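You operate a simulated robot arm through the tools that you are given. There is no shell and no other tool. Be economical: measure what you need, move in short steps, check, and stop when the job is done.

The job below is to be done with a simulated two-armed robot. You get a single attempt, and the scene is never put back.

Task
Shut valve 34, then level the frame by the wall foot wheel and lock the foot again.
Fine: knob at AUTO; bubble between its long marks.

It is judged by the outcome, as a careful person would: the job done as asked, and still so three seconds after it is handed in. It fails if anything else is knocked over, pushed out of place, dropped, spilled or broken.

Robot
Two 6-joint arms with two-finger parallel grippers on one trunk, on a base that drives. Base frame: it is fixed to the floor where the robot stands at the start and does not move with it; the origin is under the middle of the robot, x ahead of it, y to its left, z up. Lengths are in m, angles in degrees, forces in N, time in s.
The left shoulder is at the start at [0.06, 0.187, 1.297], the right one opposite. Places, roughly: tall valve [0.4, -0.2, 1]; wall foot lock lever [-0.1, -0.7, 0.5]; wall foot wheel [-0.2, -0.7, 0.5]. Payload 1.57 kg a hand.
The tool frame of a hand sits at the grasp point between the pads (the TCP): z along the fingers, y along the line on which they close. The tips reach 0.03 m beyond it. The gripper opens to 0.11 m. The fingers are 0.024 m wide and 0.012 m thick; the gripper's body (0.048 by 0.112 m) begins 0.078 m behind the TCP.
Orientation is that of the tool frame in the base frame, as [roll, pitch, yaw] about the fixed x, y, z axes, in that order (R = Rz(yaw) Ry(pitch) Rx(roll)). With the fingers straight down and closing along the base's y, the tool's x points along the base's -x, its y along +y and its z along -z.

Tools
- The arms move only by the tool apply_moves. It takes "left_increments", "right_increments" or both (then of equal length, played together; a hand with none holds still); each is a list of rows, each a list of 7 numbers: the shift along the base's x, y, z in m, then the turn, a rotation vector about the base's x, y, z in rad, then the finger opening in m, from 0 to 0.11. In form: [[x, y, z, wx, wy, wz, fingers], ...]. A call has 1 to 10 rows; each row shifts and turns the commanded pose from where the row before left it. A row lasts 0.2 s, in which the tool goes at most 0.05 m and 8.6 degrees; a call with a longer step from one row to the next is refused whole, and so is a gripper value outside its range. A pose out of reach is approached as far as the arm can. The call stops where the force on the tool passes 40 N (or 10 N more than at its start, if that is more) or the arm is blocked; 0.2 s more then pass. Each finger travels about 0.153 m/s and halts on what it meets, pressing with about 31 N; the grip force reading is that of the motor and also rises with nothing between the fingers. The clock runs only during rows and for 0.2 s after the last one: add rows that do not move to give the fingers time. It gives the time, the measured TCP pose, the force on the tool (base axes), the opening and the grip force at its end, in the units of the frame above (readings bear some noise), with the torque about the TCP (base axes, N m) and any sound that the robot's microphone picked up.
- Cameras (640 x 400 px; columns grow to the right, rows downward): "scene" is now at [-0.0013, -0.0315, 1.8283]; the picture's right is [-0.51, -0.86, -0.00], its down [-0.76, 0.45, -0.47] and it looks along [0.41, -0.24, -0.88] (base axes); focal length 279 px, centre (320, 200). "left" rides on the left gripper at [0.07, -0.016, -0.141] in its tool frame; the picture's right is [0.23, 0.97, 0.00], its down [-0.86, 0.20, -0.48] and it looks along [-0.47, 0.11, 0.88] (tool axes); focal length 222 px, centre (320, 200). "right" rides on the right gripper at [0.07, 0.016, -0.141] in its tool frame; the picture's right is [-0.23, 0.97, 0.00], its down [-0.86, -0.20, -0.48] and it looks along [-0.47, -0.11, 0.88] (tool axes); focal length 222 px, centre (320, 200). There is no depth. A picture from a camera that has moved, and an enlarged one, comes with that camera's place and axes in the base frame and with its lens. The place of the scene camera against the robot may be out by one fixed shift of up to 0.012 m in any direction.
- snapshot(camera): a new picture of that camera. The clock stands still meanwhile.
- slide_trunk(by): slides the trunk up (or, below 0, down) by that many m; the arms and the scene camera ride with it, the base frame stays. It gives what a move gives, with no picture.
- drive_base(legs): drives the robot by 1 to 6 legs, each [ahead, left, turn to the left] in m, m and degrees, along the robot's own axes; the way and the turn of a leg run together, so that a leg with both is an arc; at most 1.5 m and 180 degrees a leg. The arms and the cameras ride along, it lands a little off, and it stops where it bumps. It gives what a move gives.
- pan_tilt(pan, tilt): turns the head with the scene camera to pan (to the left, within 86 degrees either way) and tilt (down, from -29 to 69), counted from straight ahead of the robot. It gives what a move gives.
- enlarge(camera, box): a new picture of the part [left, top, right, bottom] of that camera's present view, enlarged. The clock stands still meanwhile.
- sign_off(): hands the job in; it is judged then, once.

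Go step by step. Nothing tells you exact positions but the pictures and the camera data: compare them with the known pose of the tool, close in by small moves and look again before you grip or let go. The budget is 120 turns and 92 pictures, counting those below and the enlarged ones. Unless the task says otherwise, let go and move clear before handing in, and close with one line.

The tools are called after "Call:" as name(argument=value, ...) on one line, values as JSON. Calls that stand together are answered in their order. apply_moves: Moves the arms, as the interface text tells. Its arguments: {"type":"object","properties":{"left_increments":{"type":"array","items":{"type":"array","items":{"type":"number"}}},"right_increments":{"type":"array","items":{"type":"array","items":{"type":"number"}}}},"required":[]} The other tools are called the same way: slide_trunk (by) slides the trunk up or down; drive_base (legs) drives the base; pan_tilt (pan, tilt) turns the head that bears the scene camera; snapshot (camera) takes a picture; enlarge (camera, box) takes an enlarged picture of a part of a camera's view; sign_off () hands the job in.

At the start:

```text
time_s: 0.0
left_ee_pos: [0.4059, -0.005, 1.4371]
left_tool_rot: [179.9, 0.0, 180.0]
left_wrist_force: [0.2, -0.2, -0.5]
left_torque: [-0.02, -0.02, -0.02]
left_gripper_width: 0.1098
left_grasp_force: 0.0
right_ee_pos: [0.2705, -0.3816, 1.4291]
right_tool_rot: [179.9, 0.0, 180.0]
right_wrist_force: [-0.3, 0.2, -0.3]
right_torque: [-0.02, 0.01, 0.0]
right_gripper_width: 0.1101
right_grasp_force: 0.1
trunk travel left (down, up): [-0.925, 0.065]
robot x, y, heading: [0.0023, -0.0009, 0.0]
head pan, tilt: [-30.6, 61.9]
```

scene: 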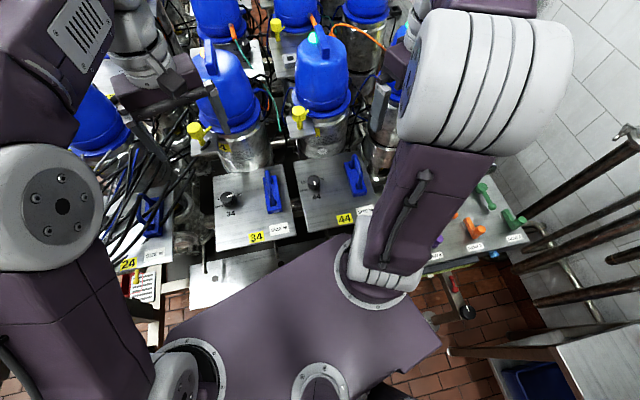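
right: 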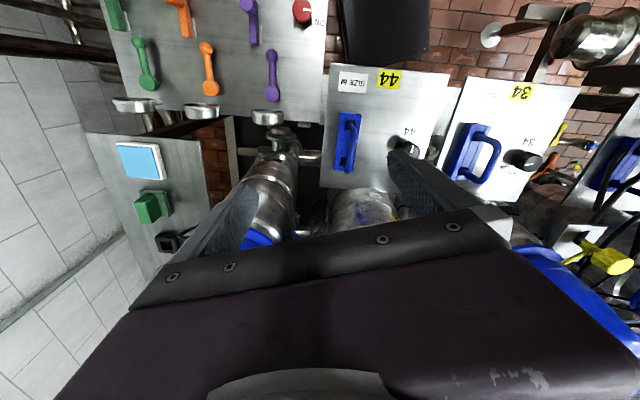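
left: 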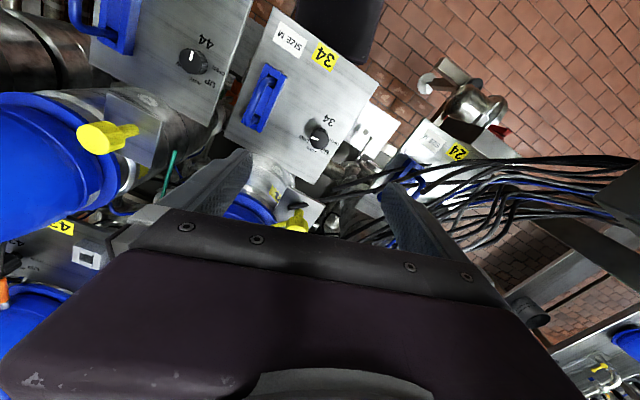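

I see panels numbered 34 and 44, each with a black knob and a blue handle. I'll look closer at the panel labelled 34.

Call:
enlarge(camera="scene", box=[190, 140, 390, 265])

Call:
enlarge(camera="left", box=[220, 20, 400, 220])

Call:
enlarge(camera="right", box=[80, 0, 330, 260])

```text
3.20 times, centred on (290, 202) of scene
camera zoom: at [-0.0013, -0.0315, 1.8283], right [-0.51, -0.86, 0.0], down [-0.76, 0.45, -0.47], along [0.41, -0.24, -0.88], focal length 894 px, centre (416, 192)
```

zoom: 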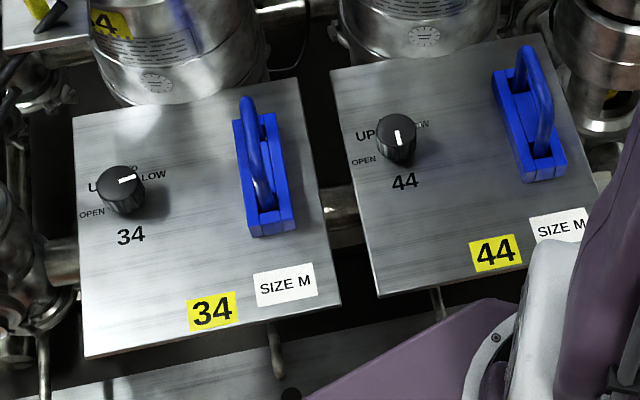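

```text
2.00 times, centred on (310, 120) of left
camera zoom: at [0.336, -0.0216, 1.5779], right [-0.23, 0.97, 0.0], down [0.86, 0.2, 0.48], along [0.47, 0.11, -0.88], focal length 444 px, centre (340, 360)
```

zoom: 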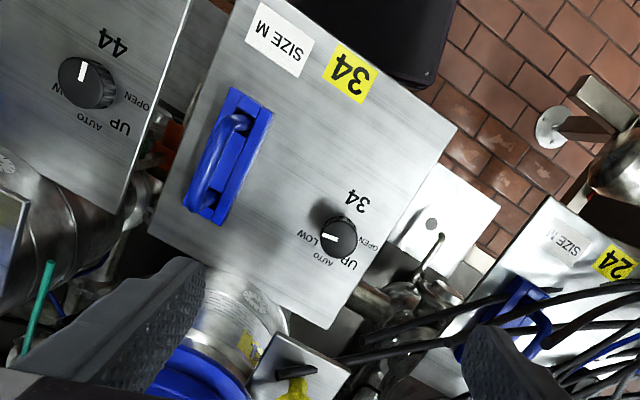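

```text
1.54 times, centred on (205, 130) of right
camera zoom: at [0.1993, -0.3661, 1.5709], right [0.23, 0.97, 0.0], down [0.86, -0.2, 0.48], along [0.47, -0.11, -0.88], focal length 342 px, centre (497, 308)
```

zoom: 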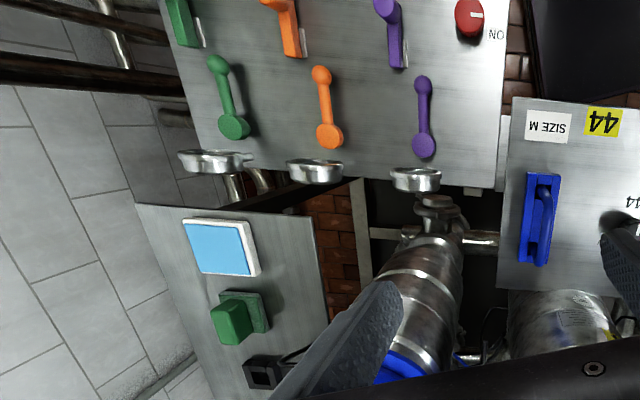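

Knob 34 is at about [0.42, 0.0, 1.18]. I need a clearer view of the valve itself and its surroundings, so I'll look with the head at other angles.

Call:
enlarge(camera="scene", box=[160, 0, 420, 165])

Call:
pan_tilt(pan=-10, tilt=40)

Call:
snapshot(camera="scene")

Call:
pan_tilt(pan=-80, tilt=50)

Call:
snapshot(camera="scene")

```text
2.42 times, centred on (290, 82) of scene
camera zoom: at [-0.0013, -0.0315, 1.8283], right [-0.51, -0.86, 0.0], down [-0.76, 0.45, -0.47], along [0.41, -0.24, -0.88], focal length 677 px, centre (393, 485)
```

zoom: 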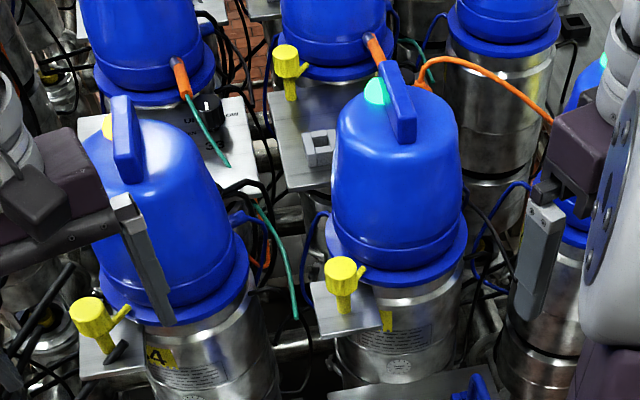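

```text
time_s: 0.9
left_ee_pos: [0.4053, -0.0059, 1.4373]
left_tool_rot: [180.0, 0.0, 180.0]
left_wrist_force: [-0.2, 0.0, 0.3]
left_torque: [-0.02, -0.02, -0.07]
left_gripper_width: 0.1101
left_grasp_force: 0.1
right_ee_pos: [0.2705, -0.3825, 1.4294]
right_tool_rot: [180.0, 0.0, -179.9]
right_wrist_force: [-0.7, 0.3, 0.2]
right_torque: [-0.02, 0.01, 0.0]
right_gripper_width: 0.1098
right_grasp_force: 0.1
trunk travel left (down, up): [-0.925, 0.065]
robot x, y, heading: [0.0021, -0.0008, -0.2]
head pan, tilt: [-10.0, 40.0]
```

```text
84 pictures are left
camera scene: at [0.0269, -0.0134, 1.8572], right [-0.17, -0.98, 0.0], down [-0.63, 0.11, -0.77], along [0.75, -0.13, -0.64], focal length 279 px, centre (320, 200)
```

scene: 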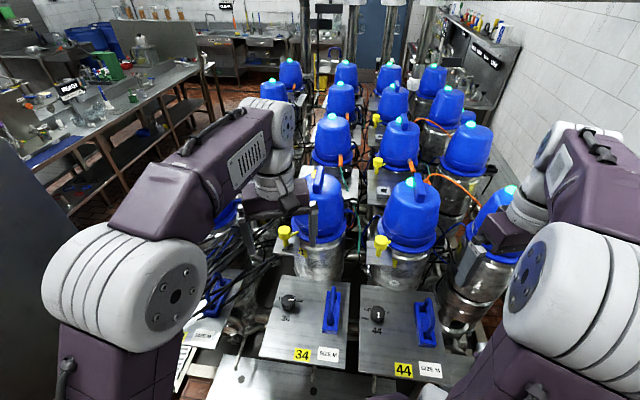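

```text
time_s: 2.3
left_ee_pos: [0.4063, -0.0051, 1.4374]
left_tool_rot: [-180.0, 0.0, 179.9]
left_wrist_force: [-0.4, 0.0, 0.7]
left_torque: [-0.03, -0.01, 0.04]
left_gripper_width: 0.11
left_grasp_force: 0.1
right_ee_pos: [0.2714, -0.3815, 1.4307]
right_tool_rot: [179.9, 0.0, 179.9]
right_wrist_force: [-0.5, -0.3, -0.2]
right_torque: [0.0, 0.01, 0.04]
right_gripper_width: 0.1101
right_grasp_force: 0.1
trunk travel left (down, up): [-0.925, 0.065]
robot x, y, heading: [0.0013, -0.0009, 0.0]
head pan, tilt: [-80.0, 50.0]
```

```text
83 pictures are left
camera scene: at [-0.0433, -0.0745, 1.8431], right [-0.98, -0.17, 0.0], down [-0.13, 0.75, -0.64], along [0.11, -0.63, -0.77], focal length 279 px, centre (320, 200)
```

scene: 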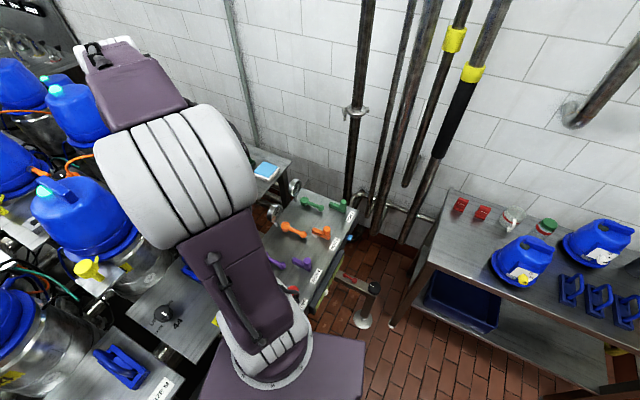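

I'll read the dial markings and the wall foot area close up.

Call:
enlarge(camera="left", box=[285, 105, 355, 150])

Call:
enlarge(camera="left", box=[230, 130, 330, 240])

Call:
enlarge(camera="scene", box=[250, 150, 410, 340])

```text
8.89 times, centred on (320, 128) of left
camera zoom: at [0.336, -0.0216, 1.5779], right [-0.23, 0.97, 0.0], down [0.86, 0.2, 0.48], along [0.47, 0.11, -0.88], focal length 1974 px, centre (320, 844)
```

zoom: 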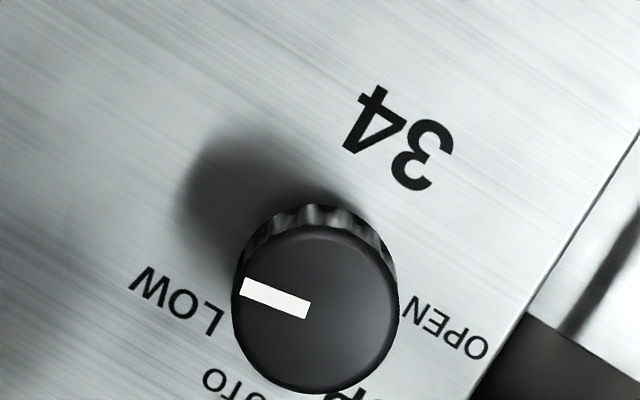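

```text
3.64 times, centred on (280, 185) of left
camera zoom: at [0.336, -0.0216, 1.5779], right [-0.23, 0.97, 0.0], down [0.86, 0.2, 0.48], along [0.47, 0.11, -0.88], focal length 808 px, centre (466, 254)
```

zoom: 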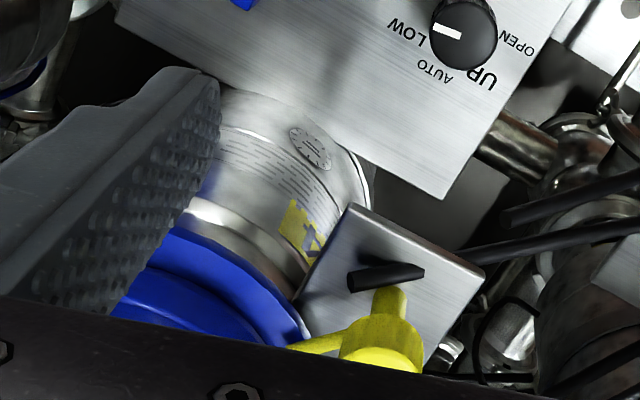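

```text
2.11 times, centred on (330, 245) of scene
camera zoom: at [-0.0433, -0.0745, 1.8431], right [-0.98, -0.17, 0.0], down [-0.13, 0.75, -0.64], along [0.11, -0.63, -0.77], focal length 588 px, centre (299, 105)
```

zoom: 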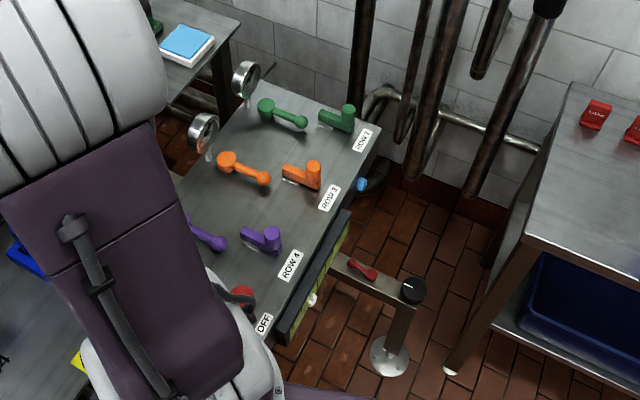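

The wall foot wheel (black knob) and red lock lever are on the arm at about [-0.2, -0.66, 0.5]. I'll pull the left arm back to see the yellow tap and panel of unit 34.

Call:
apply_moves(left_increments=[[-0.04, 0.02, 0.01, 0, 0, 0, 0.11], [-0.04, 0.02, 0.01, 0, 0, 0, 0.11], [-0.04, 0.02, 0.01, 0, 0, 0, 0.11], [-0.03, 0.02, 0.01, 0, 0, 0, 0.11]])

Call:
snapshot(camera="left")

Call:
pan_tilt(pan=-15, tilt=55)

Call:
enlarge(camera="scene", box=[160, 30, 480, 230])

```text
time_s: 3.3
left_ee_pos: [0.2546, 0.0737, 1.4763]
left_tool_rot: [-180.0, 0.0, -180.0]
left_wrist_force: [-0.3, -0.1, 1.0]
left_torque: [-0.04, -0.01, -0.01]
left_gripper_width: 0.1101
left_grasp_force: 0.1
right_ee_pos: [0.2701, -0.3816, 1.4302]
right_tool_rot: [-180.0, 0.0, -180.0]
right_wrist_force: [-0.3, -0.3, -0.1]
right_torque: [-0.01, -0.03, 0.02]
right_gripper_width: 0.1101
right_grasp_force: 0.0
trunk travel left (down, up): [-0.925, 0.065]
robot x, y, heading: [-0.0016, -0.0023, 0.2]
head pan, tilt: [-80.0, 50.0]
```

```text
79 pictures are left
camera left: at [0.1839, 0.0586, 1.6179], right [-0.23, 0.97, 0.0], down [0.85, 0.2, 0.48], along [0.47, 0.11, -0.88], focal length 222 px, centre (320, 200)
```

left: 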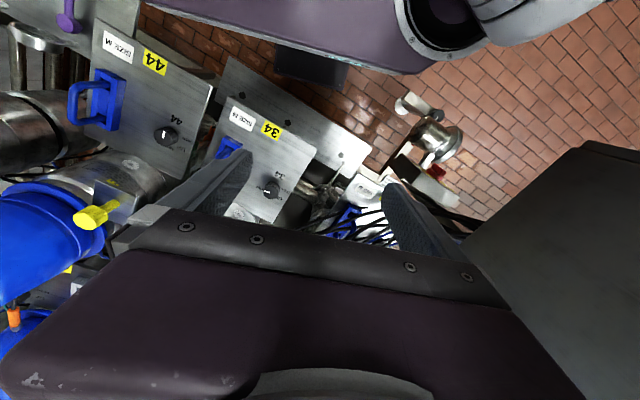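

```text
time_s: 4.6
left_ee_pos: [0.2562, 0.0731, 1.4778]
left_tool_rot: [-180.0, -0.1, -180.0]
left_wrist_force: [-0.8, -0.1, 0.5]
left_torque: [-0.01, 0.02, -0.03]
left_gripper_width: 0.1102
left_grasp_force: 0.0
right_ee_pos: [0.2713, -0.3819, 1.4304]
right_tool_rot: [-180.0, -0.1, 180.0]
right_wrist_force: [-1.1, 1.1, 0.6]
right_torque: [-0.01, 0.0, -0.02]
right_gripper_width: 0.1096
right_grasp_force: 0.1
trunk travel left (down, up): [-0.925, 0.065]
robot x, y, heading: [-0.001, 0.0008, 0.3]
head pan, tilt: [-15.0, 55.0]
```

```text
2.00 times, centred on (320, 130) of scene
camera zoom: at [0.0125, -0.0171, 1.8366], right [-0.26, -0.97, 0.0], down [-0.79, 0.21, -0.57], along [0.55, -0.15, -0.82], focal length 559 px, centre (320, 340)
```

zoom: 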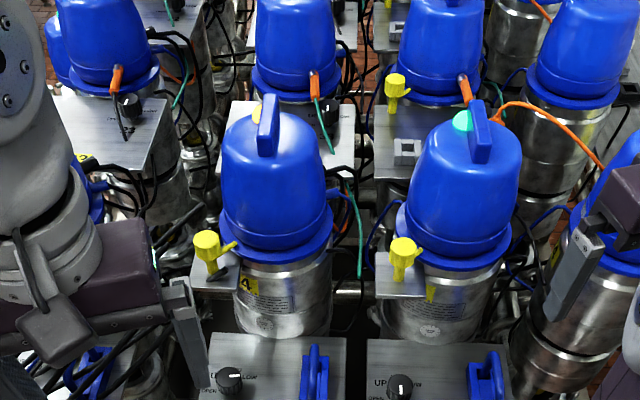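

Pot 34 shows an amber light while the neighbours are green. I'll enlarge the two taps and handles to compare.

Call:
enlarge(camera="scene", box=[250, 130, 390, 230])

Call:
enlarge(camera="scene", box=[250, 190, 430, 300])

```text
4.00 times, centred on (320, 180) of scene
camera zoom: at [0.0125, -0.0171, 1.8366], right [-0.26, -0.97, 0.0], down [-0.79, 0.21, -0.57], along [0.55, -0.15, -0.82], focal length 1117 px, centre (320, 280)
```

zoom: 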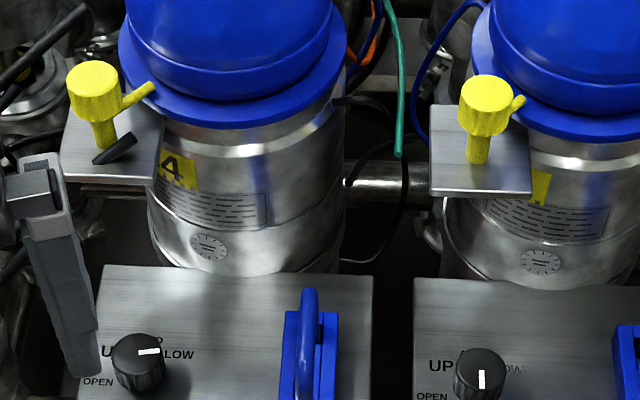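

```text
3.56 times, centred on (340, 245) of scene
camera zoom: at [0.0125, -0.0171, 1.8366], right [-0.26, -0.97, 0.0], down [-0.79, 0.21, -0.57], along [0.55, -0.15, -0.82], focal length 993 px, centre (249, 40)
```

zoom: 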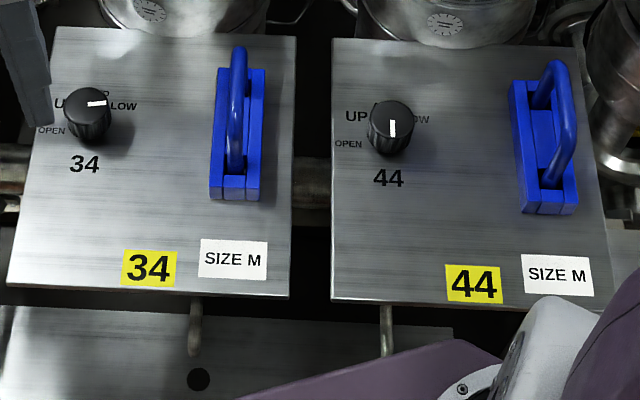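

I'll look in the gap between the panels and low down, since the rough valve place [0.4, -0.2, 1] is there.

Call:
enlarge(camera="right", box=[320, 50, 640, 280])

Call:
enlarge(camera="left", box=[0, 0, 320, 230])

Call:
snapshot(camera="scene")

```text
1.74 times, centred on (480, 165) of right
camera zoom: at [0.1989, -0.3659, 1.571], right [0.23, 0.97, 0.0], down [0.85, -0.2, 0.48], along [0.47, -0.11, -0.88], focal length 386 px, centre (42, 261)
```

zoom: 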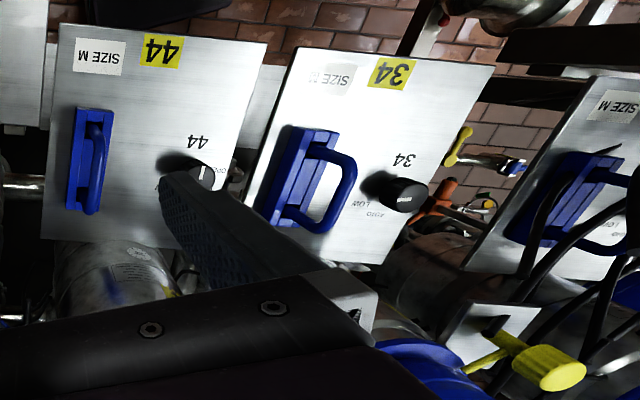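

```text
1.74 times, centred on (160, 115) of left
camera zoom: at [0.1856, 0.0573, 1.6177], right [-0.23, 0.97, 0.0], down [0.85, 0.2, 0.48], along [0.47, 0.11, -0.88], focal length 386 px, centre (598, 348)
```

zoom: 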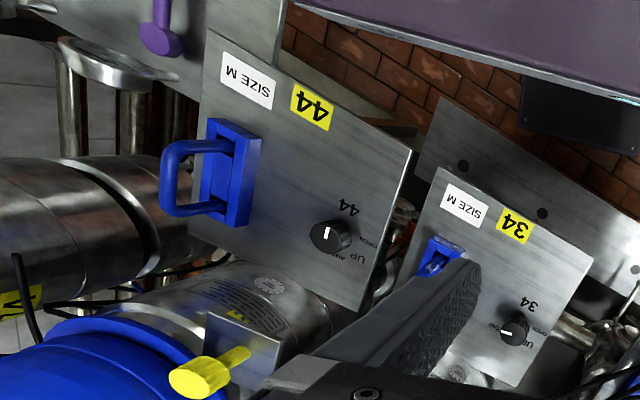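

```text
73 pictures are left
camera scene: at [0.0125, -0.0171, 1.8366], right [-0.26, -0.97, 0.0], down [-0.79, 0.21, -0.57], along [0.55, -0.15, -0.82], focal length 279 px, centre (320, 200)
```

scene: 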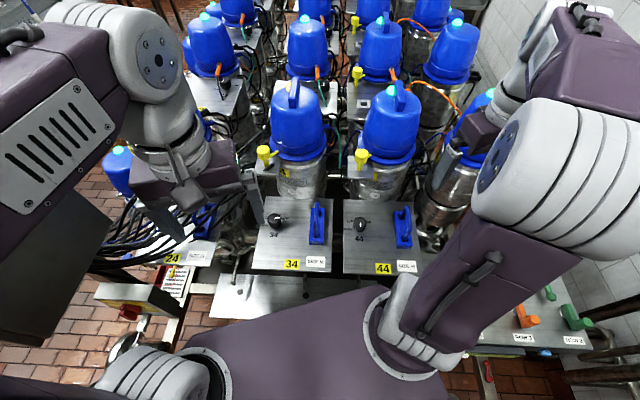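

I'll place the left camera above the dial of 34 to read all its marks.

Call:
apply_moves(left_increments=[[0.04, 0, 0.005, 0, 0, 0, 0.11], [0.04, 0, 0.005, 0, 0, 0, 0.11], [0.04, 0, 0.005, 0, 0, 0, 0.11], [0.04, -0.01, 0.005, 0, 0, 0, 0.11]])

Call:
snapshot(camera="left")

Call:
enlarge(camera="left", box=[180, 40, 330, 150])

```text
time_s: 5.6
left_ee_pos: [0.421, 0.0648, 1.4962]
left_tool_rot: [179.8, -0.2, -180.0]
left_wrist_force: [-0.7, 0.1, 0.3]
left_torque: [0.01, 0.06, 0.06]
left_gripper_width: 0.1101
left_grasp_force: 0.0
right_ee_pos: [0.2737, -0.382, 1.4284]
right_tool_rot: [180.0, -0.1, -179.9]
right_wrist_force: [-0.8, 0.4, -0.4]
right_torque: [-0.02, 0.02, 0.0]
right_gripper_width: 0.1102
right_grasp_force: 0.0
trunk travel left (down, up): [-0.925, 0.065]
robot x, y, heading: [0.0012, -0.0014, 0.1]
head pan, tilt: [-15.0, 55.0]
```

```text
72 pictures are left
camera left: at [0.3503, 0.0483, 1.6363], right [-0.23, 0.97, 0.0], down [0.86, 0.2, 0.48], along [0.46, 0.11, -0.88], focal length 222 px, centre (320, 200)
```

left: 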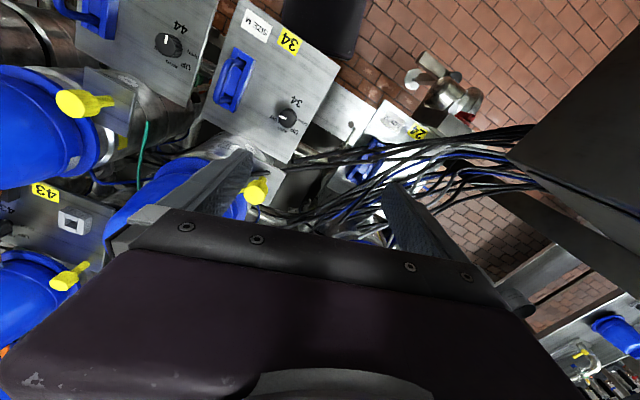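

```text
3.64 times, centred on (255, 95) of left
camera zoom: at [0.3503, 0.0483, 1.6363], right [-0.23, 0.97, 0.0], down [0.86, 0.2, 0.48], along [0.46, 0.11, -0.88], focal length 808 px, centre (556, 582)
```

zoom: 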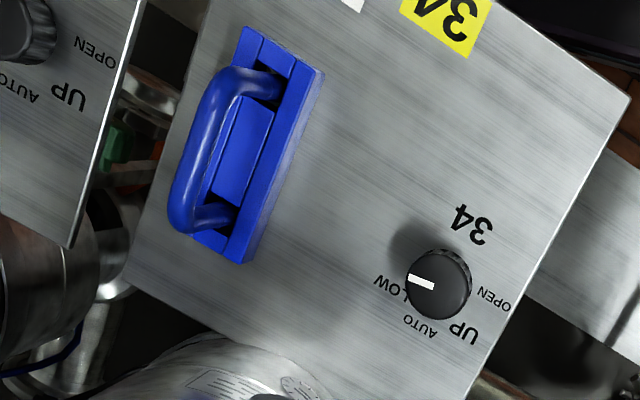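

The dial reads OPEN – AUTO – (…)LOW, with 34 pointing to LOW. Now I'll compare the yellow taps.

Call:
enlarge(camera="left", box=[30, 60, 150, 135])

Call:
enlarge(camera="left", box=[200, 140, 320, 215])

Call:
enlarge(camera="left", box=[0, 170, 150, 300])

Call:
enlarge(camera="scene", box=[240, 120, 420, 230])

```text
5.33 times, centred on (90, 98) of left
camera zoom: at [0.3503, 0.0483, 1.6363], right [-0.23, 0.97, 0.0], down [0.86, 0.2, 0.48], along [0.46, 0.11, -0.88], focal length 1185 px, centre (1547, 747)
```

zoom: 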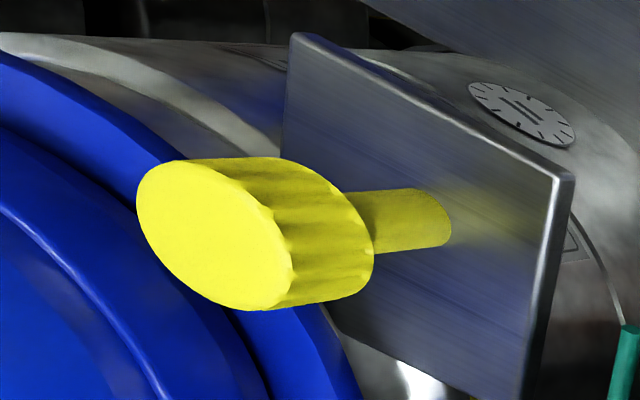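

```text
5.33 times, centred on (260, 178) of left
camera zoom: at [0.3503, 0.0483, 1.6363], right [-0.23, 0.97, 0.0], down [0.86, 0.2, 0.48], along [0.46, 0.11, -0.88], focal length 1185 px, centre (640, 320)
```

zoom: 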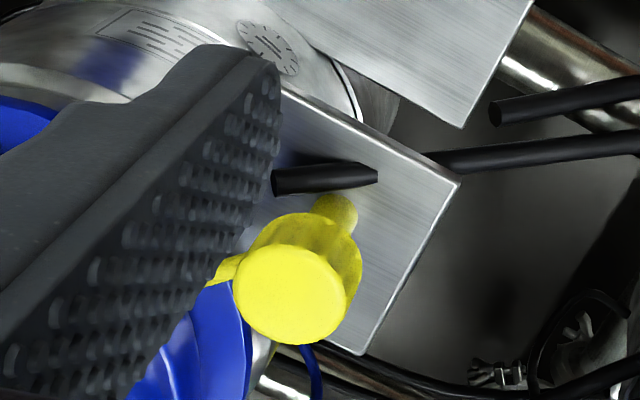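

```text
3.08 times, centred on (75, 235) of left
camera zoom: at [0.3503, 0.0483, 1.6363], right [-0.23, 0.97, 0.0], down [0.86, 0.2, 0.48], along [0.46, 0.11, -0.88], focal length 684 px, centre (1074, 92)
```

zoom: 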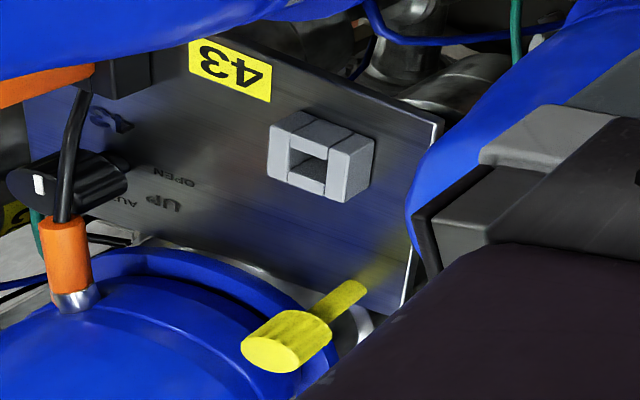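

```text
3.56 times, centred on (330, 175) of scene
camera zoom: at [0.0162, -0.0181, 1.8365], right [-0.26, -0.97, 0.0], down [-0.79, 0.21, -0.57], along [0.55, -0.15, -0.82], focal length 993 px, centre (284, 289)
```

zoom: 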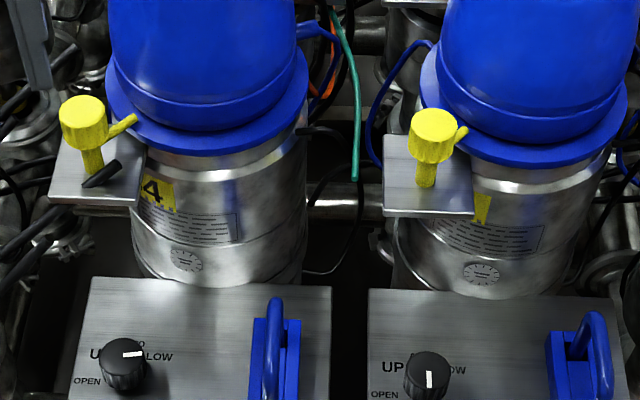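

There are coloured handles in the gaps between the panels. I'll zoom in on both gaps.

Call:
enlarge(camera="left", box=[185, 40, 240, 130])

Call:
enlarge(camera="right", box=[490, 90, 620, 200])

Call:
enlarge(camera="right", box=[410, 60, 500, 180])

```text
4.44 times, centred on (212, 85) of left
camera zoom: at [0.3503, 0.0483, 1.6363], right [-0.23, 0.97, 0.0], down [0.86, 0.2, 0.48], along [0.46, 0.11, -0.88], focal length 987 px, centre (798, 711)
```

zoom: 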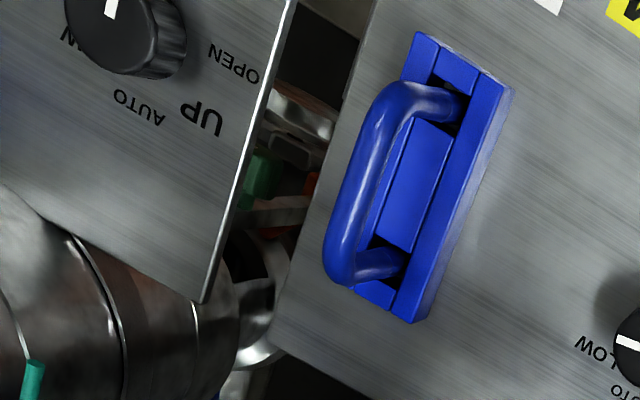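

```text
3.64 times, centred on (555, 145) of right
camera zoom: at [0.2021, -0.3668, 1.5703], right [0.23, 0.97, 0.0], down [0.86, -0.2, 0.48], along [0.46, -0.11, -0.88], focal length 808 px, centre (-534, 400)
```

zoom: 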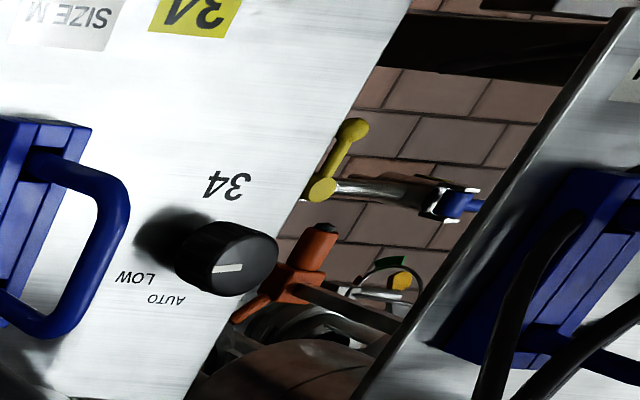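

```text
3.33 times, centred on (455, 120) of right
camera zoom: at [0.2021, -0.3668, 1.5703], right [0.23, 0.97, 0.0], down [0.86, -0.2, 0.48], along [0.46, -0.11, -0.88], focal length 740 px, centre (-130, 467)
```

zoom: 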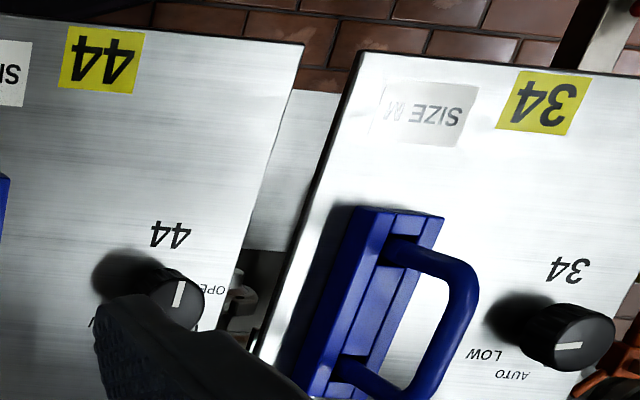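

The valve's rough place may lie below the panels, so I want a view from further back. First I check the surroundings left and right of the robot.

Call:
pan_tilt(pan=86, tilt=45)

Call:
snapshot(camera="scene")

Call:
pan_tilt(pan=-86, tilt=60)

Call:
snapshot(camera="scene")

```text
time_s: 7.4
left_ee_pos: [0.4159, 0.0653, 1.4976]
left_tool_rot: [180.0, 0.0, 180.0]
left_wrist_force: [-1.0, -0.6, -0.8]
left_torque: [0.0, 0.03, -0.01]
left_gripper_width: 0.1098
left_grasp_force: 0.1
right_ee_pos: [0.2706, -0.3818, 1.4306]
right_tool_rot: [179.9, -0.1, -179.9]
right_wrist_force: [-0.2, 0.7, -0.2]
right_torque: [0.0, -0.01, 0.0]
right_gripper_width: 0.1103
right_grasp_force: 0.1
trunk travel left (down, up): [-0.925, 0.065]
robot x, y, heading: [0.0001, 0.0, -0.0]
head pan, tilt: [85.9, 45.0]
```

```text
63 pictures are left
camera scene: at [-0.0513, 0.0827, 1.85], right [1.0, -0.07, 0.0], down [-0.05, -0.71, -0.71], along [0.05, 0.71, -0.71], focal length 279 px, centre (320, 200)
```

scene: 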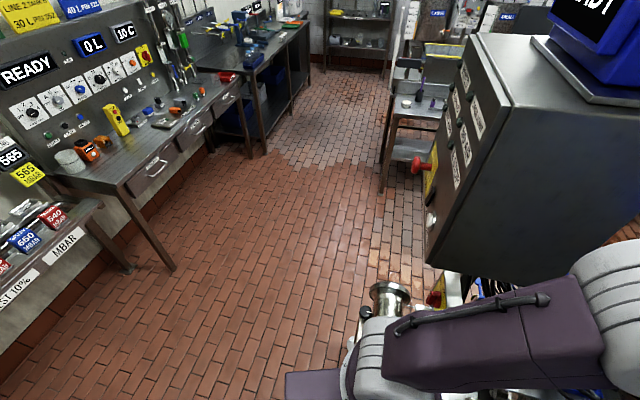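

```text
time_s: 10.0
left_ee_pos: [0.4165, 0.0664, 1.4969]
left_tool_rot: [180.0, -0.1, 180.0]
left_wrist_force: [0.4, 0.4, 0.8]
left_torque: [-0.01, -0.01, -0.02]
left_gripper_width: 0.1097
left_grasp_force: 0.1
right_ee_pos: [0.2702, -0.3814, 1.4292]
right_tool_rot: [180.0, 0.0, 179.9]
right_wrist_force: [-0.7, 0.3, -0.1]
right_torque: [0.01, -0.03, -0.01]
right_gripper_width: 0.11
right_grasp_force: 0.1
trunk travel left (down, up): [-0.925, 0.065]
robot x, y, heading: [-0.0012, 0.0008, -0.2]
head pan, tilt: [-85.9, 60.0]
```

```text
62 pictures are left
camera scene: at [-0.052, -0.0651, 1.8305], right [-1.0, -0.07, 0.0], down [-0.06, 0.86, -0.5], along [0.04, -0.5, -0.87], focal length 279 px, centre (320, 200)
```

scene: 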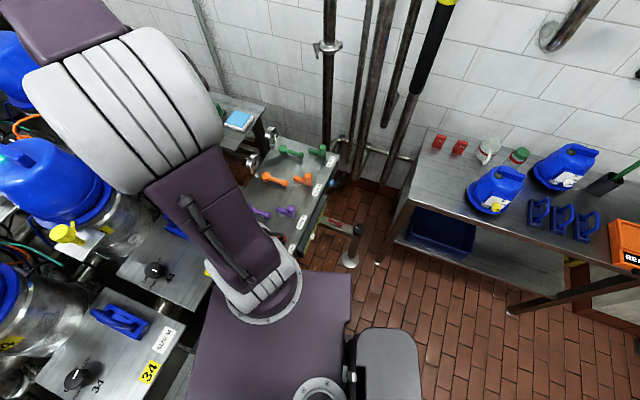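

These are tall pneumatic valves: 34 alone shows an amber light, and its dial is off AUTO. The knob top is at about [0.425, 0, 1.184] on a nearly level panel, so I'll turn the left hand over it with a slight lean away from the tap plate.

Call:
apply_moves(left_increments=[[0, -0.007, -0.01, 0, 0, -0.1496, 0.07], [0.0, -0.007, -0.01, 0, 0, -0.1496, 0.07], [0, -0.007, -0.01, 0, 0, -0.1496, 0.07], [0, -0.007, -0.01, 0, 0, -0.1496, 0.07], [0, -0.007, -0.01, 0, 0, -0.1496, 0.07], [0, -0.007, -0.01, 0, 0, -0.1496, 0.07], [0, -0.007, -0.01, 0, 0, -0.1496, 0.07], [0.003, -0.007, -0.01, -0.1007, -0.0582, 0, 0.07], [0.003, -0.007, -0.01, -0.1007, -0.0582, 0, 0.07], [0.003, -0.003, -0.01, -0.1007, -0.0582, 0, 0.07]])

Call:
pan_tilt(pan=-15, tilt=55)

Call:
snapshot(camera="scene")

Call:
snapshot(camera="left")

```text
time_s: 12.2
left_ee_pos: [0.4249, -0.0008, 1.3966]
left_tool_rot: [180.0, 20.1, 119.9]
left_wrist_force: [-0.3, -0.3, -0.5]
left_torque: [-0.03, 0.0, 0.05]
left_gripper_width: 0.0701
left_grasp_force: 0.1
right_ee_pos: [0.271, -0.3821, 1.4299]
right_tool_rot: [-179.9, 0.0, -180.0]
right_wrist_force: [0.6, 1.0, 0.4]
right_torque: [0.01, 0.02, -0.03]
right_gripper_width: 0.11
right_grasp_force: 0.1
trunk travel left (down, up): [-0.925, 0.065]
robot x, y, heading: [0.0003, -0.0012, -0.0]
head pan, tilt: [-85.9, 60.0]
```

```text
time_s: 13.6
left_ee_pos: [0.4248, -0.0024, 1.3959]
left_tool_rot: [-180.0, 20.0, 120.0]
left_wrist_force: [-0.3, 0.2, -1.2]
left_torque: [0.0, 0.0, 0.01]
left_gripper_width: 0.07
left_grasp_force: 0.0
right_ee_pos: [0.2695, -0.3812, 1.4297]
right_tool_rot: [-179.9, 0.1, 180.0]
right_wrist_force: [0.6, 0.7, -0.5]
right_torque: [0.01, 0.02, 0.0]
right_gripper_width: 0.1101
right_grasp_force: 0.1
trunk travel left (down, up): [-0.925, 0.065]
robot x, y, heading: [-0.0019, 0.0019, -0.1]
head pan, tilt: [-15.0, 55.0]
```

```text
61 pictures are left
camera scene: at [0.0129, -0.0173, 1.8366], right [-0.26, -0.97, 0.0], down [-0.79, 0.21, -0.57], along [0.55, -0.15, -0.82], focal length 279 px, centre (320, 200)
```

scene: 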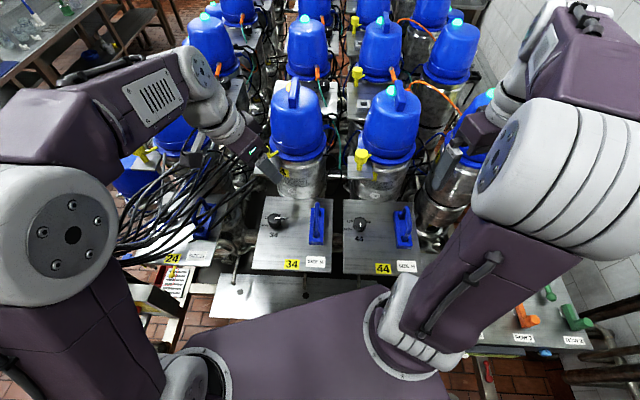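

```text
60 pictures are left
camera left: at [0.3539, 0.0884, 1.5052], right [0.74, 0.67, -0.08], down [0.49, -0.45, 0.74], along [0.46, -0.58, -0.67], focal length 222 px, centre (320, 200)
```

left: 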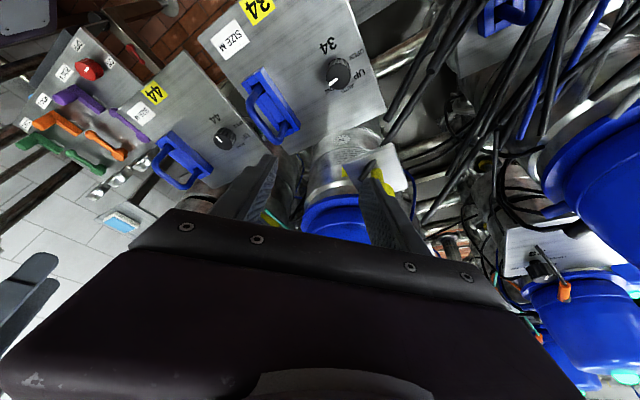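

The hand is centred over the knob. I'll go down part way and check alignment.

Call:
apply_moves(left_increments=[[0, 0, -0.03, 0, 0, 0, 0.06], [0, 0, -0.03, 0, 0, 0, 0.06], [0, 0, -0.03, 0, 0, 0, 0.06], [0, 0, -0.03, 0, 0, 0, 0.06], [0, 0.001, -0.03, 0, 0, 0, 0.06]])

Call:
enlarge(camera="scene", box=[220, 140, 340, 250])

Call:
enlarge(camera="left", box=[200, 20, 450, 240])

```text
time_s: 14.8
left_ee_pos: [0.4286, 0.0021, 1.2452]
left_tool_rot: [179.9, 20.0, 120.0]
left_wrist_force: [-0.2, -0.3, -0.5]
left_torque: [0.0, 0.01, 0.02]
left_gripper_width: 0.0597
left_grasp_force: 0.1
right_ee_pos: [0.2717, -0.3823, 1.4303]
right_tool_rot: [180.0, 0.0, 179.9]
right_wrist_force: [0.4, -0.5, -0.3]
right_torque: [0.0, 0.01, 0.01]
right_gripper_width: 0.1101
right_grasp_force: 0.1
trunk travel left (down, up): [-0.925, 0.065]
robot x, y, heading: [0.0001, 0.0007, -0.0]
head pan, tilt: [-15.0, 55.0]
```

```text
3.64 times, centred on (280, 195) of scene
camera zoom: at [0.0142, -0.0174, 1.8366], right [-0.26, -0.97, 0.0], down [-0.79, 0.21, -0.57], along [0.55, -0.15, -0.82], focal length 1016 px, centre (466, 218)
```

zoom: 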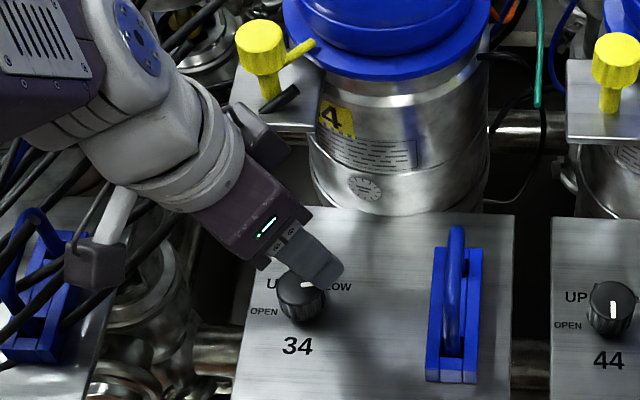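

```text
1.82 times, centred on (325, 130) of left
camera zoom: at [0.3564, 0.092, 1.3535], right [0.74, 0.67, -0.08], down [0.49, -0.45, 0.74], along [0.46, -0.58, -0.67], focal length 404 px, centre (311, 327)
```

zoom: 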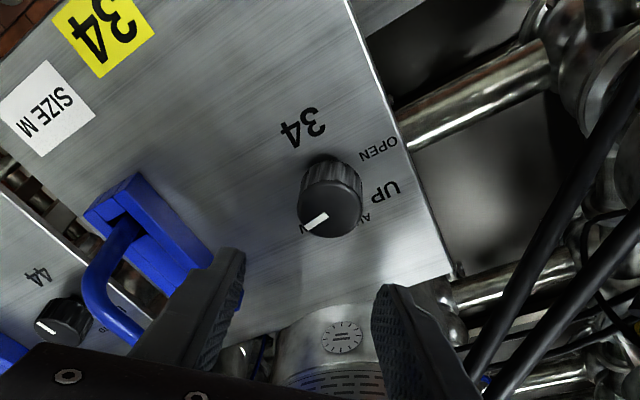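

Alignment is good: by the hand camera, the knob face is near [0.429, 0.003, 1.17]. I'll lower around it and close.

Call:
apply_moves(left_increments=[[0, 0, -0.03, 0, 0, 0, 0.06], [0, 0, -0.025, 0, 0, 0, 0.06], [0, 0, -0.02, 0, 0, 0, 0.06]])

Call:
enlarge(camera="left", box=[220, 80, 420, 240])

Call:
enlarge(camera="scene", box=[240, 180, 320, 240])

```text
time_s: 15.6
left_ee_pos: [0.4259, 0.0006, 1.1717]
left_tool_rot: [180.0, 20.0, 120.0]
left_wrist_force: [0.8, 0.8, 0.6]
left_torque: [0.03, 0.03, 0.01]
left_gripper_width: 0.0601
left_grasp_force: 0.1
right_ee_pos: [0.2706, -0.3827, 1.4295]
right_tool_rot: [180.0, 0.0, -179.9]
right_wrist_force: [-0.8, 0.0, -0.6]
right_torque: [0.01, 0.03, 0.01]
right_gripper_width: 0.1101
right_grasp_force: 0.1
trunk travel left (down, up): [-0.925, 0.065]
robot x, y, heading: [-0.0035, 0.0004, -0.1]
head pan, tilt: [-15.0, 55.0]
```

```text
2.50 times, centred on (320, 160) of left
camera zoom: at [0.3543, 0.0909, 1.2799], right [0.74, 0.67, -0.08], down [0.49, -0.45, 0.74], along [0.46, -0.58, -0.67], focal length 555 px, centre (320, 300)
```

zoom: 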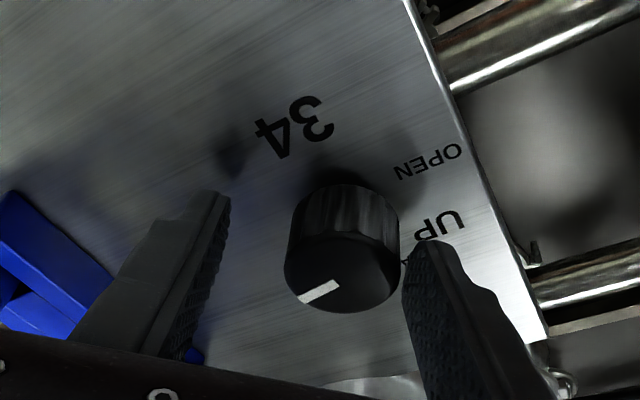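

```text
6.67 times, centred on (280, 210) of scene
camera zoom: at [0.0133, -0.0173, 1.8366], right [-0.26, -0.97, 0.0], down [-0.79, 0.21, -0.57], along [0.55, -0.15, -0.82], focal length 1862 px, centre (587, 133)
```

zoom: 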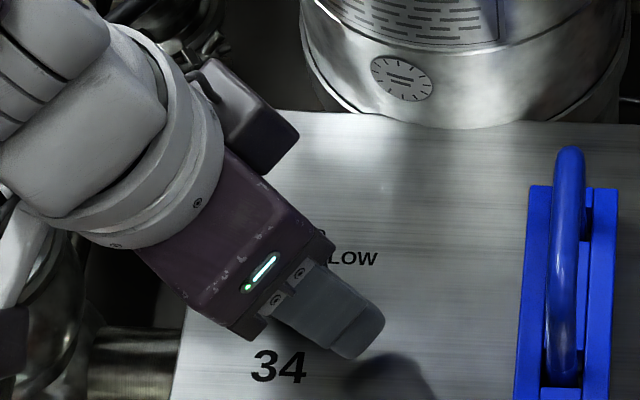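

The knob sits about 6 mm toward one finger; I'll centre it, lower slightly and close.

Call:
apply_moves(left_increments=[[0.006, 0.004, -0.005, 0, 0, 0, 0.06], [0, 0, 0, 0, 0, 0, 0.02], [0, 0, 0, 0, 0, 0, 0.02], [0, 0, 0, 0, 0, 0, 0.02]])

Call:
enlarge(camera="left", box=[220, 80, 420, 240])

```text
time_s: 16.6
left_ee_pos: [0.4312, 0.0041, 1.1666]
left_tool_rot: [180.0, 20.0, 120.0]
left_wrist_force: [-0.9, -0.6, -2.9]
left_torque: [-0.26, -0.06, 0.02]
left_gripper_width: 0.035
left_grasp_force: 42.2
right_ee_pos: [0.2701, -0.3827, 1.4291]
right_tool_rot: [-180.0, 0.0, 180.0]
right_wrist_force: [-0.2, 0.5, -0.6]
right_torque: [0.0, 0.0, -0.01]
right_gripper_width: 0.1101
right_grasp_force: 0.1
trunk travel left (down, up): [-0.925, 0.065]
robot x, y, heading: [-0.0055, 0.0005, 0.0]
head pan, tilt: [-15.0, 55.0]
```

```text
2.50 times, centred on (320, 160) of left
camera zoom: at [0.3599, 0.0952, 1.2751], right [0.74, 0.67, -0.08], down [0.49, -0.45, 0.74], along [0.46, -0.58, -0.67], focal length 555 px, centre (320, 300)
```

zoom: 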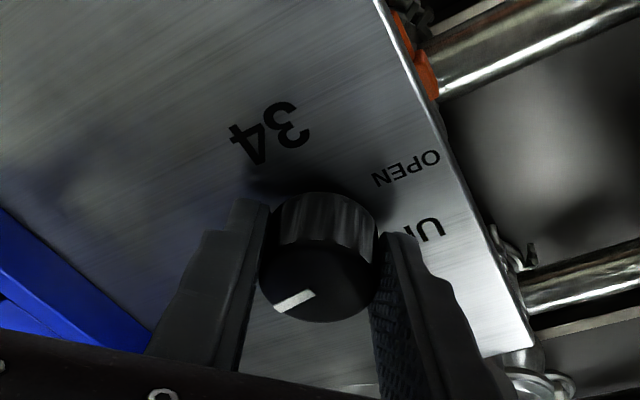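

Gripped. I'll turn counter-clockwise gently and watch torque and sound.

Call:
apply_moves(left_increments=[[0, 0, 0, 0, 0, 0.12, 0.02], [0, 0, 0, 0, 0, 0.12, 0.02], [0, 0, 0, 0, 0, 0.12, 0.02]])

Call:
enlarge(camera="left", box=[220, 80, 420, 240])

```text
time_s: 17.4
left_ee_pos: [0.4305, 0.0029, 1.1673]
left_tool_rot: [-180.0, 19.9, 140.7]
left_wrist_force: [-4.0, -1.5, -6.3]
left_torque: [0.52, 0.03, -0.43]
left_gripper_width: 0.036
left_grasp_force: 41.8
right_ee_pos: [0.2703, -0.3835, 1.4297]
right_tool_rot: [-180.0, 0.0, 179.9]
right_wrist_force: [-0.4, 0.2, 0.2]
right_torque: [0.04, -0.01, 0.02]
right_gripper_width: 0.1102
right_grasp_force: 0.0
trunk travel left (down, up): [-0.925, 0.065]
robot x, y, heading: [-0.0003, 0.0005, 0.0]
head pan, tilt: [-15.0, 55.0]
```

```text
2.50 times, centred on (320, 160) of left
camera zoom: at [0.3316, 0.0627, 1.2762], right [0.45, 0.89, -0.08], down [0.62, -0.25, 0.74], along [0.64, -0.38, -0.67], focal length 555 px, centre (320, 300)
```

zoom: 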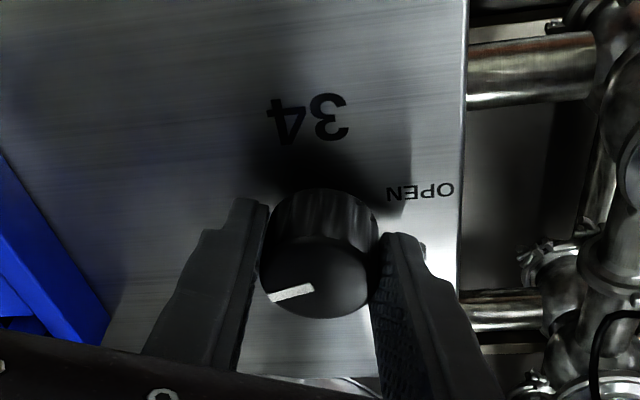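

The knob barely followed and slipped in the grip, with a resisting torque. I'll turn back and try the other way gently to learn whether it is a stop.

Call:
apply_moves(left_increments=[[0, 0, 0, 0, 0, -0.12, 0.02], [0, 0, 0, 0, 0, -0.12, 0.02], [0, 0, 0, 0, 0, -0.12, 0.02], [0, 0, 0, 0, 0, -0.12, 0.02], [0, 0, 0, 0, 0, -0.12, 0.02]])

Call:
enlarge(camera="left", box=[220, 80, 420, 240])

```text
time_s: 18.6
left_ee_pos: [0.4321, 0.0037, 1.1674]
left_tool_rot: [179.9, 20.1, 106.1]
left_wrist_force: [2.7, 3.2, 0.0]
left_torque: [0.05, 0.26, 0.06]
left_gripper_width: 0.0357
left_grasp_force: 42.1
right_ee_pos: [0.2717, -0.3807, 1.4297]
right_tool_rot: [179.9, 0.0, 180.0]
right_wrist_force: [0.2, -0.2, 0.1]
right_torque: [-0.02, 0.04, 0.02]
right_gripper_width: 0.1102
right_grasp_force: 0.0
trunk travel left (down, up): [-0.925, 0.065]
robot x, y, heading: [-0.0026, -0.0013, 0.0]
head pan, tilt: [-15.0, 55.0]
```

```text
2.50 times, centred on (320, 160) of left
camera zoom: at [0.3845, 0.1096, 1.276], right [0.88, 0.48, -0.08], down [0.37, -0.56, 0.74], along [0.31, -0.68, -0.66], focal length 555 px, centre (320, 300)
```

zoom: 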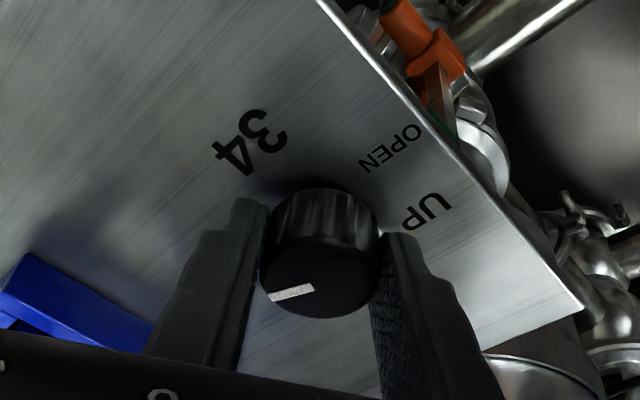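

The knob turns freely clockwise, so its start was the counter-clockwise end stop, i.e. OPEN, with the white mark opposite the pointed label. Knobs 43/44 with green lights have the mark toward their number. I'll regrip and continue clockwise, watching the light.

Call:
apply_moves(left_increments=[[0, 0, 0, 0, 0, 0, 0.06], [0, 0, 0, 0, 0, 0, 0.06], [0, 0, 0, 0, 0, 0.14, 0.06], [0, 0, 0, 0, 0, 0.14, 0.06], [0, 0, 0, 0, 0, 0.14, 0.06], [0, 0, 0, 0, 0, 0.14, 0.06], [0, 0, 0, 0, 0, 0.14, 0.06], [0, 0, 0, 0, 0, 0.14, 0.06], [0, 0, 0, 0, 0, 0.1, 0.06], [0, 0, 0, 0, 0, 0.0, 0.06]])

Call:
enlarge(camera="left", box=[220, 80, 420, 240])

Call:
enlarge(camera="scene", box=[220, 70, 440, 210])

```text
time_s: 20.8
left_ee_pos: [0.4301, 0.0035, 1.1652]
left_tool_rot: [179.9, 19.8, 157.9]
left_wrist_force: [0.9, -0.7, 0.4]
left_torque: [-0.04, 0.02, 0.01]
left_gripper_width: 0.0599
left_grasp_force: 0.0
right_ee_pos: [0.2706, -0.3823, 1.4299]
right_tool_rot: [-180.0, 0.0, -179.9]
right_wrist_force: [0.0, 0.3, 0.0]
right_torque: [0.03, -0.03, 0.04]
right_gripper_width: 0.1098
right_grasp_force: 0.1
trunk travel left (down, up): [-0.925, 0.065]
robot x, y, heading: [0.0021, 0.0013, -0.0]
head pan, tilt: [-15.0, 55.0]
```

```text
2.50 times, centred on (320, 160) of left
camera zoom: at [0.3185, 0.0313, 1.2751], right [0.17, 0.98, -0.08], down [0.67, -0.06, 0.74], along [0.72, -0.18, -0.67], focal length 555 px, centre (320, 300)
```

zoom: 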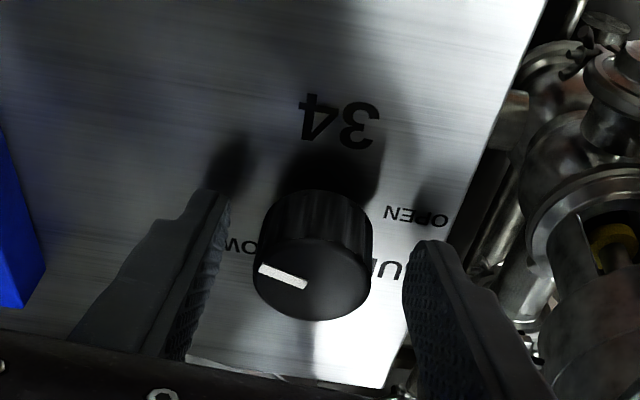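

```text
2.86 times, centred on (330, 140) of scene
camera zoom: at [0.0128, -0.0173, 1.8366], right [-0.26, -0.97, 0.0], down [-0.79, 0.21, -0.57], along [0.55, -0.15, -0.82], focal length 798 px, centre (291, 371)
```

zoom: 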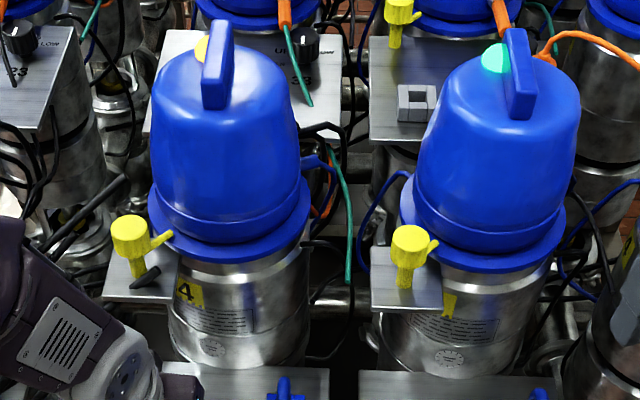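

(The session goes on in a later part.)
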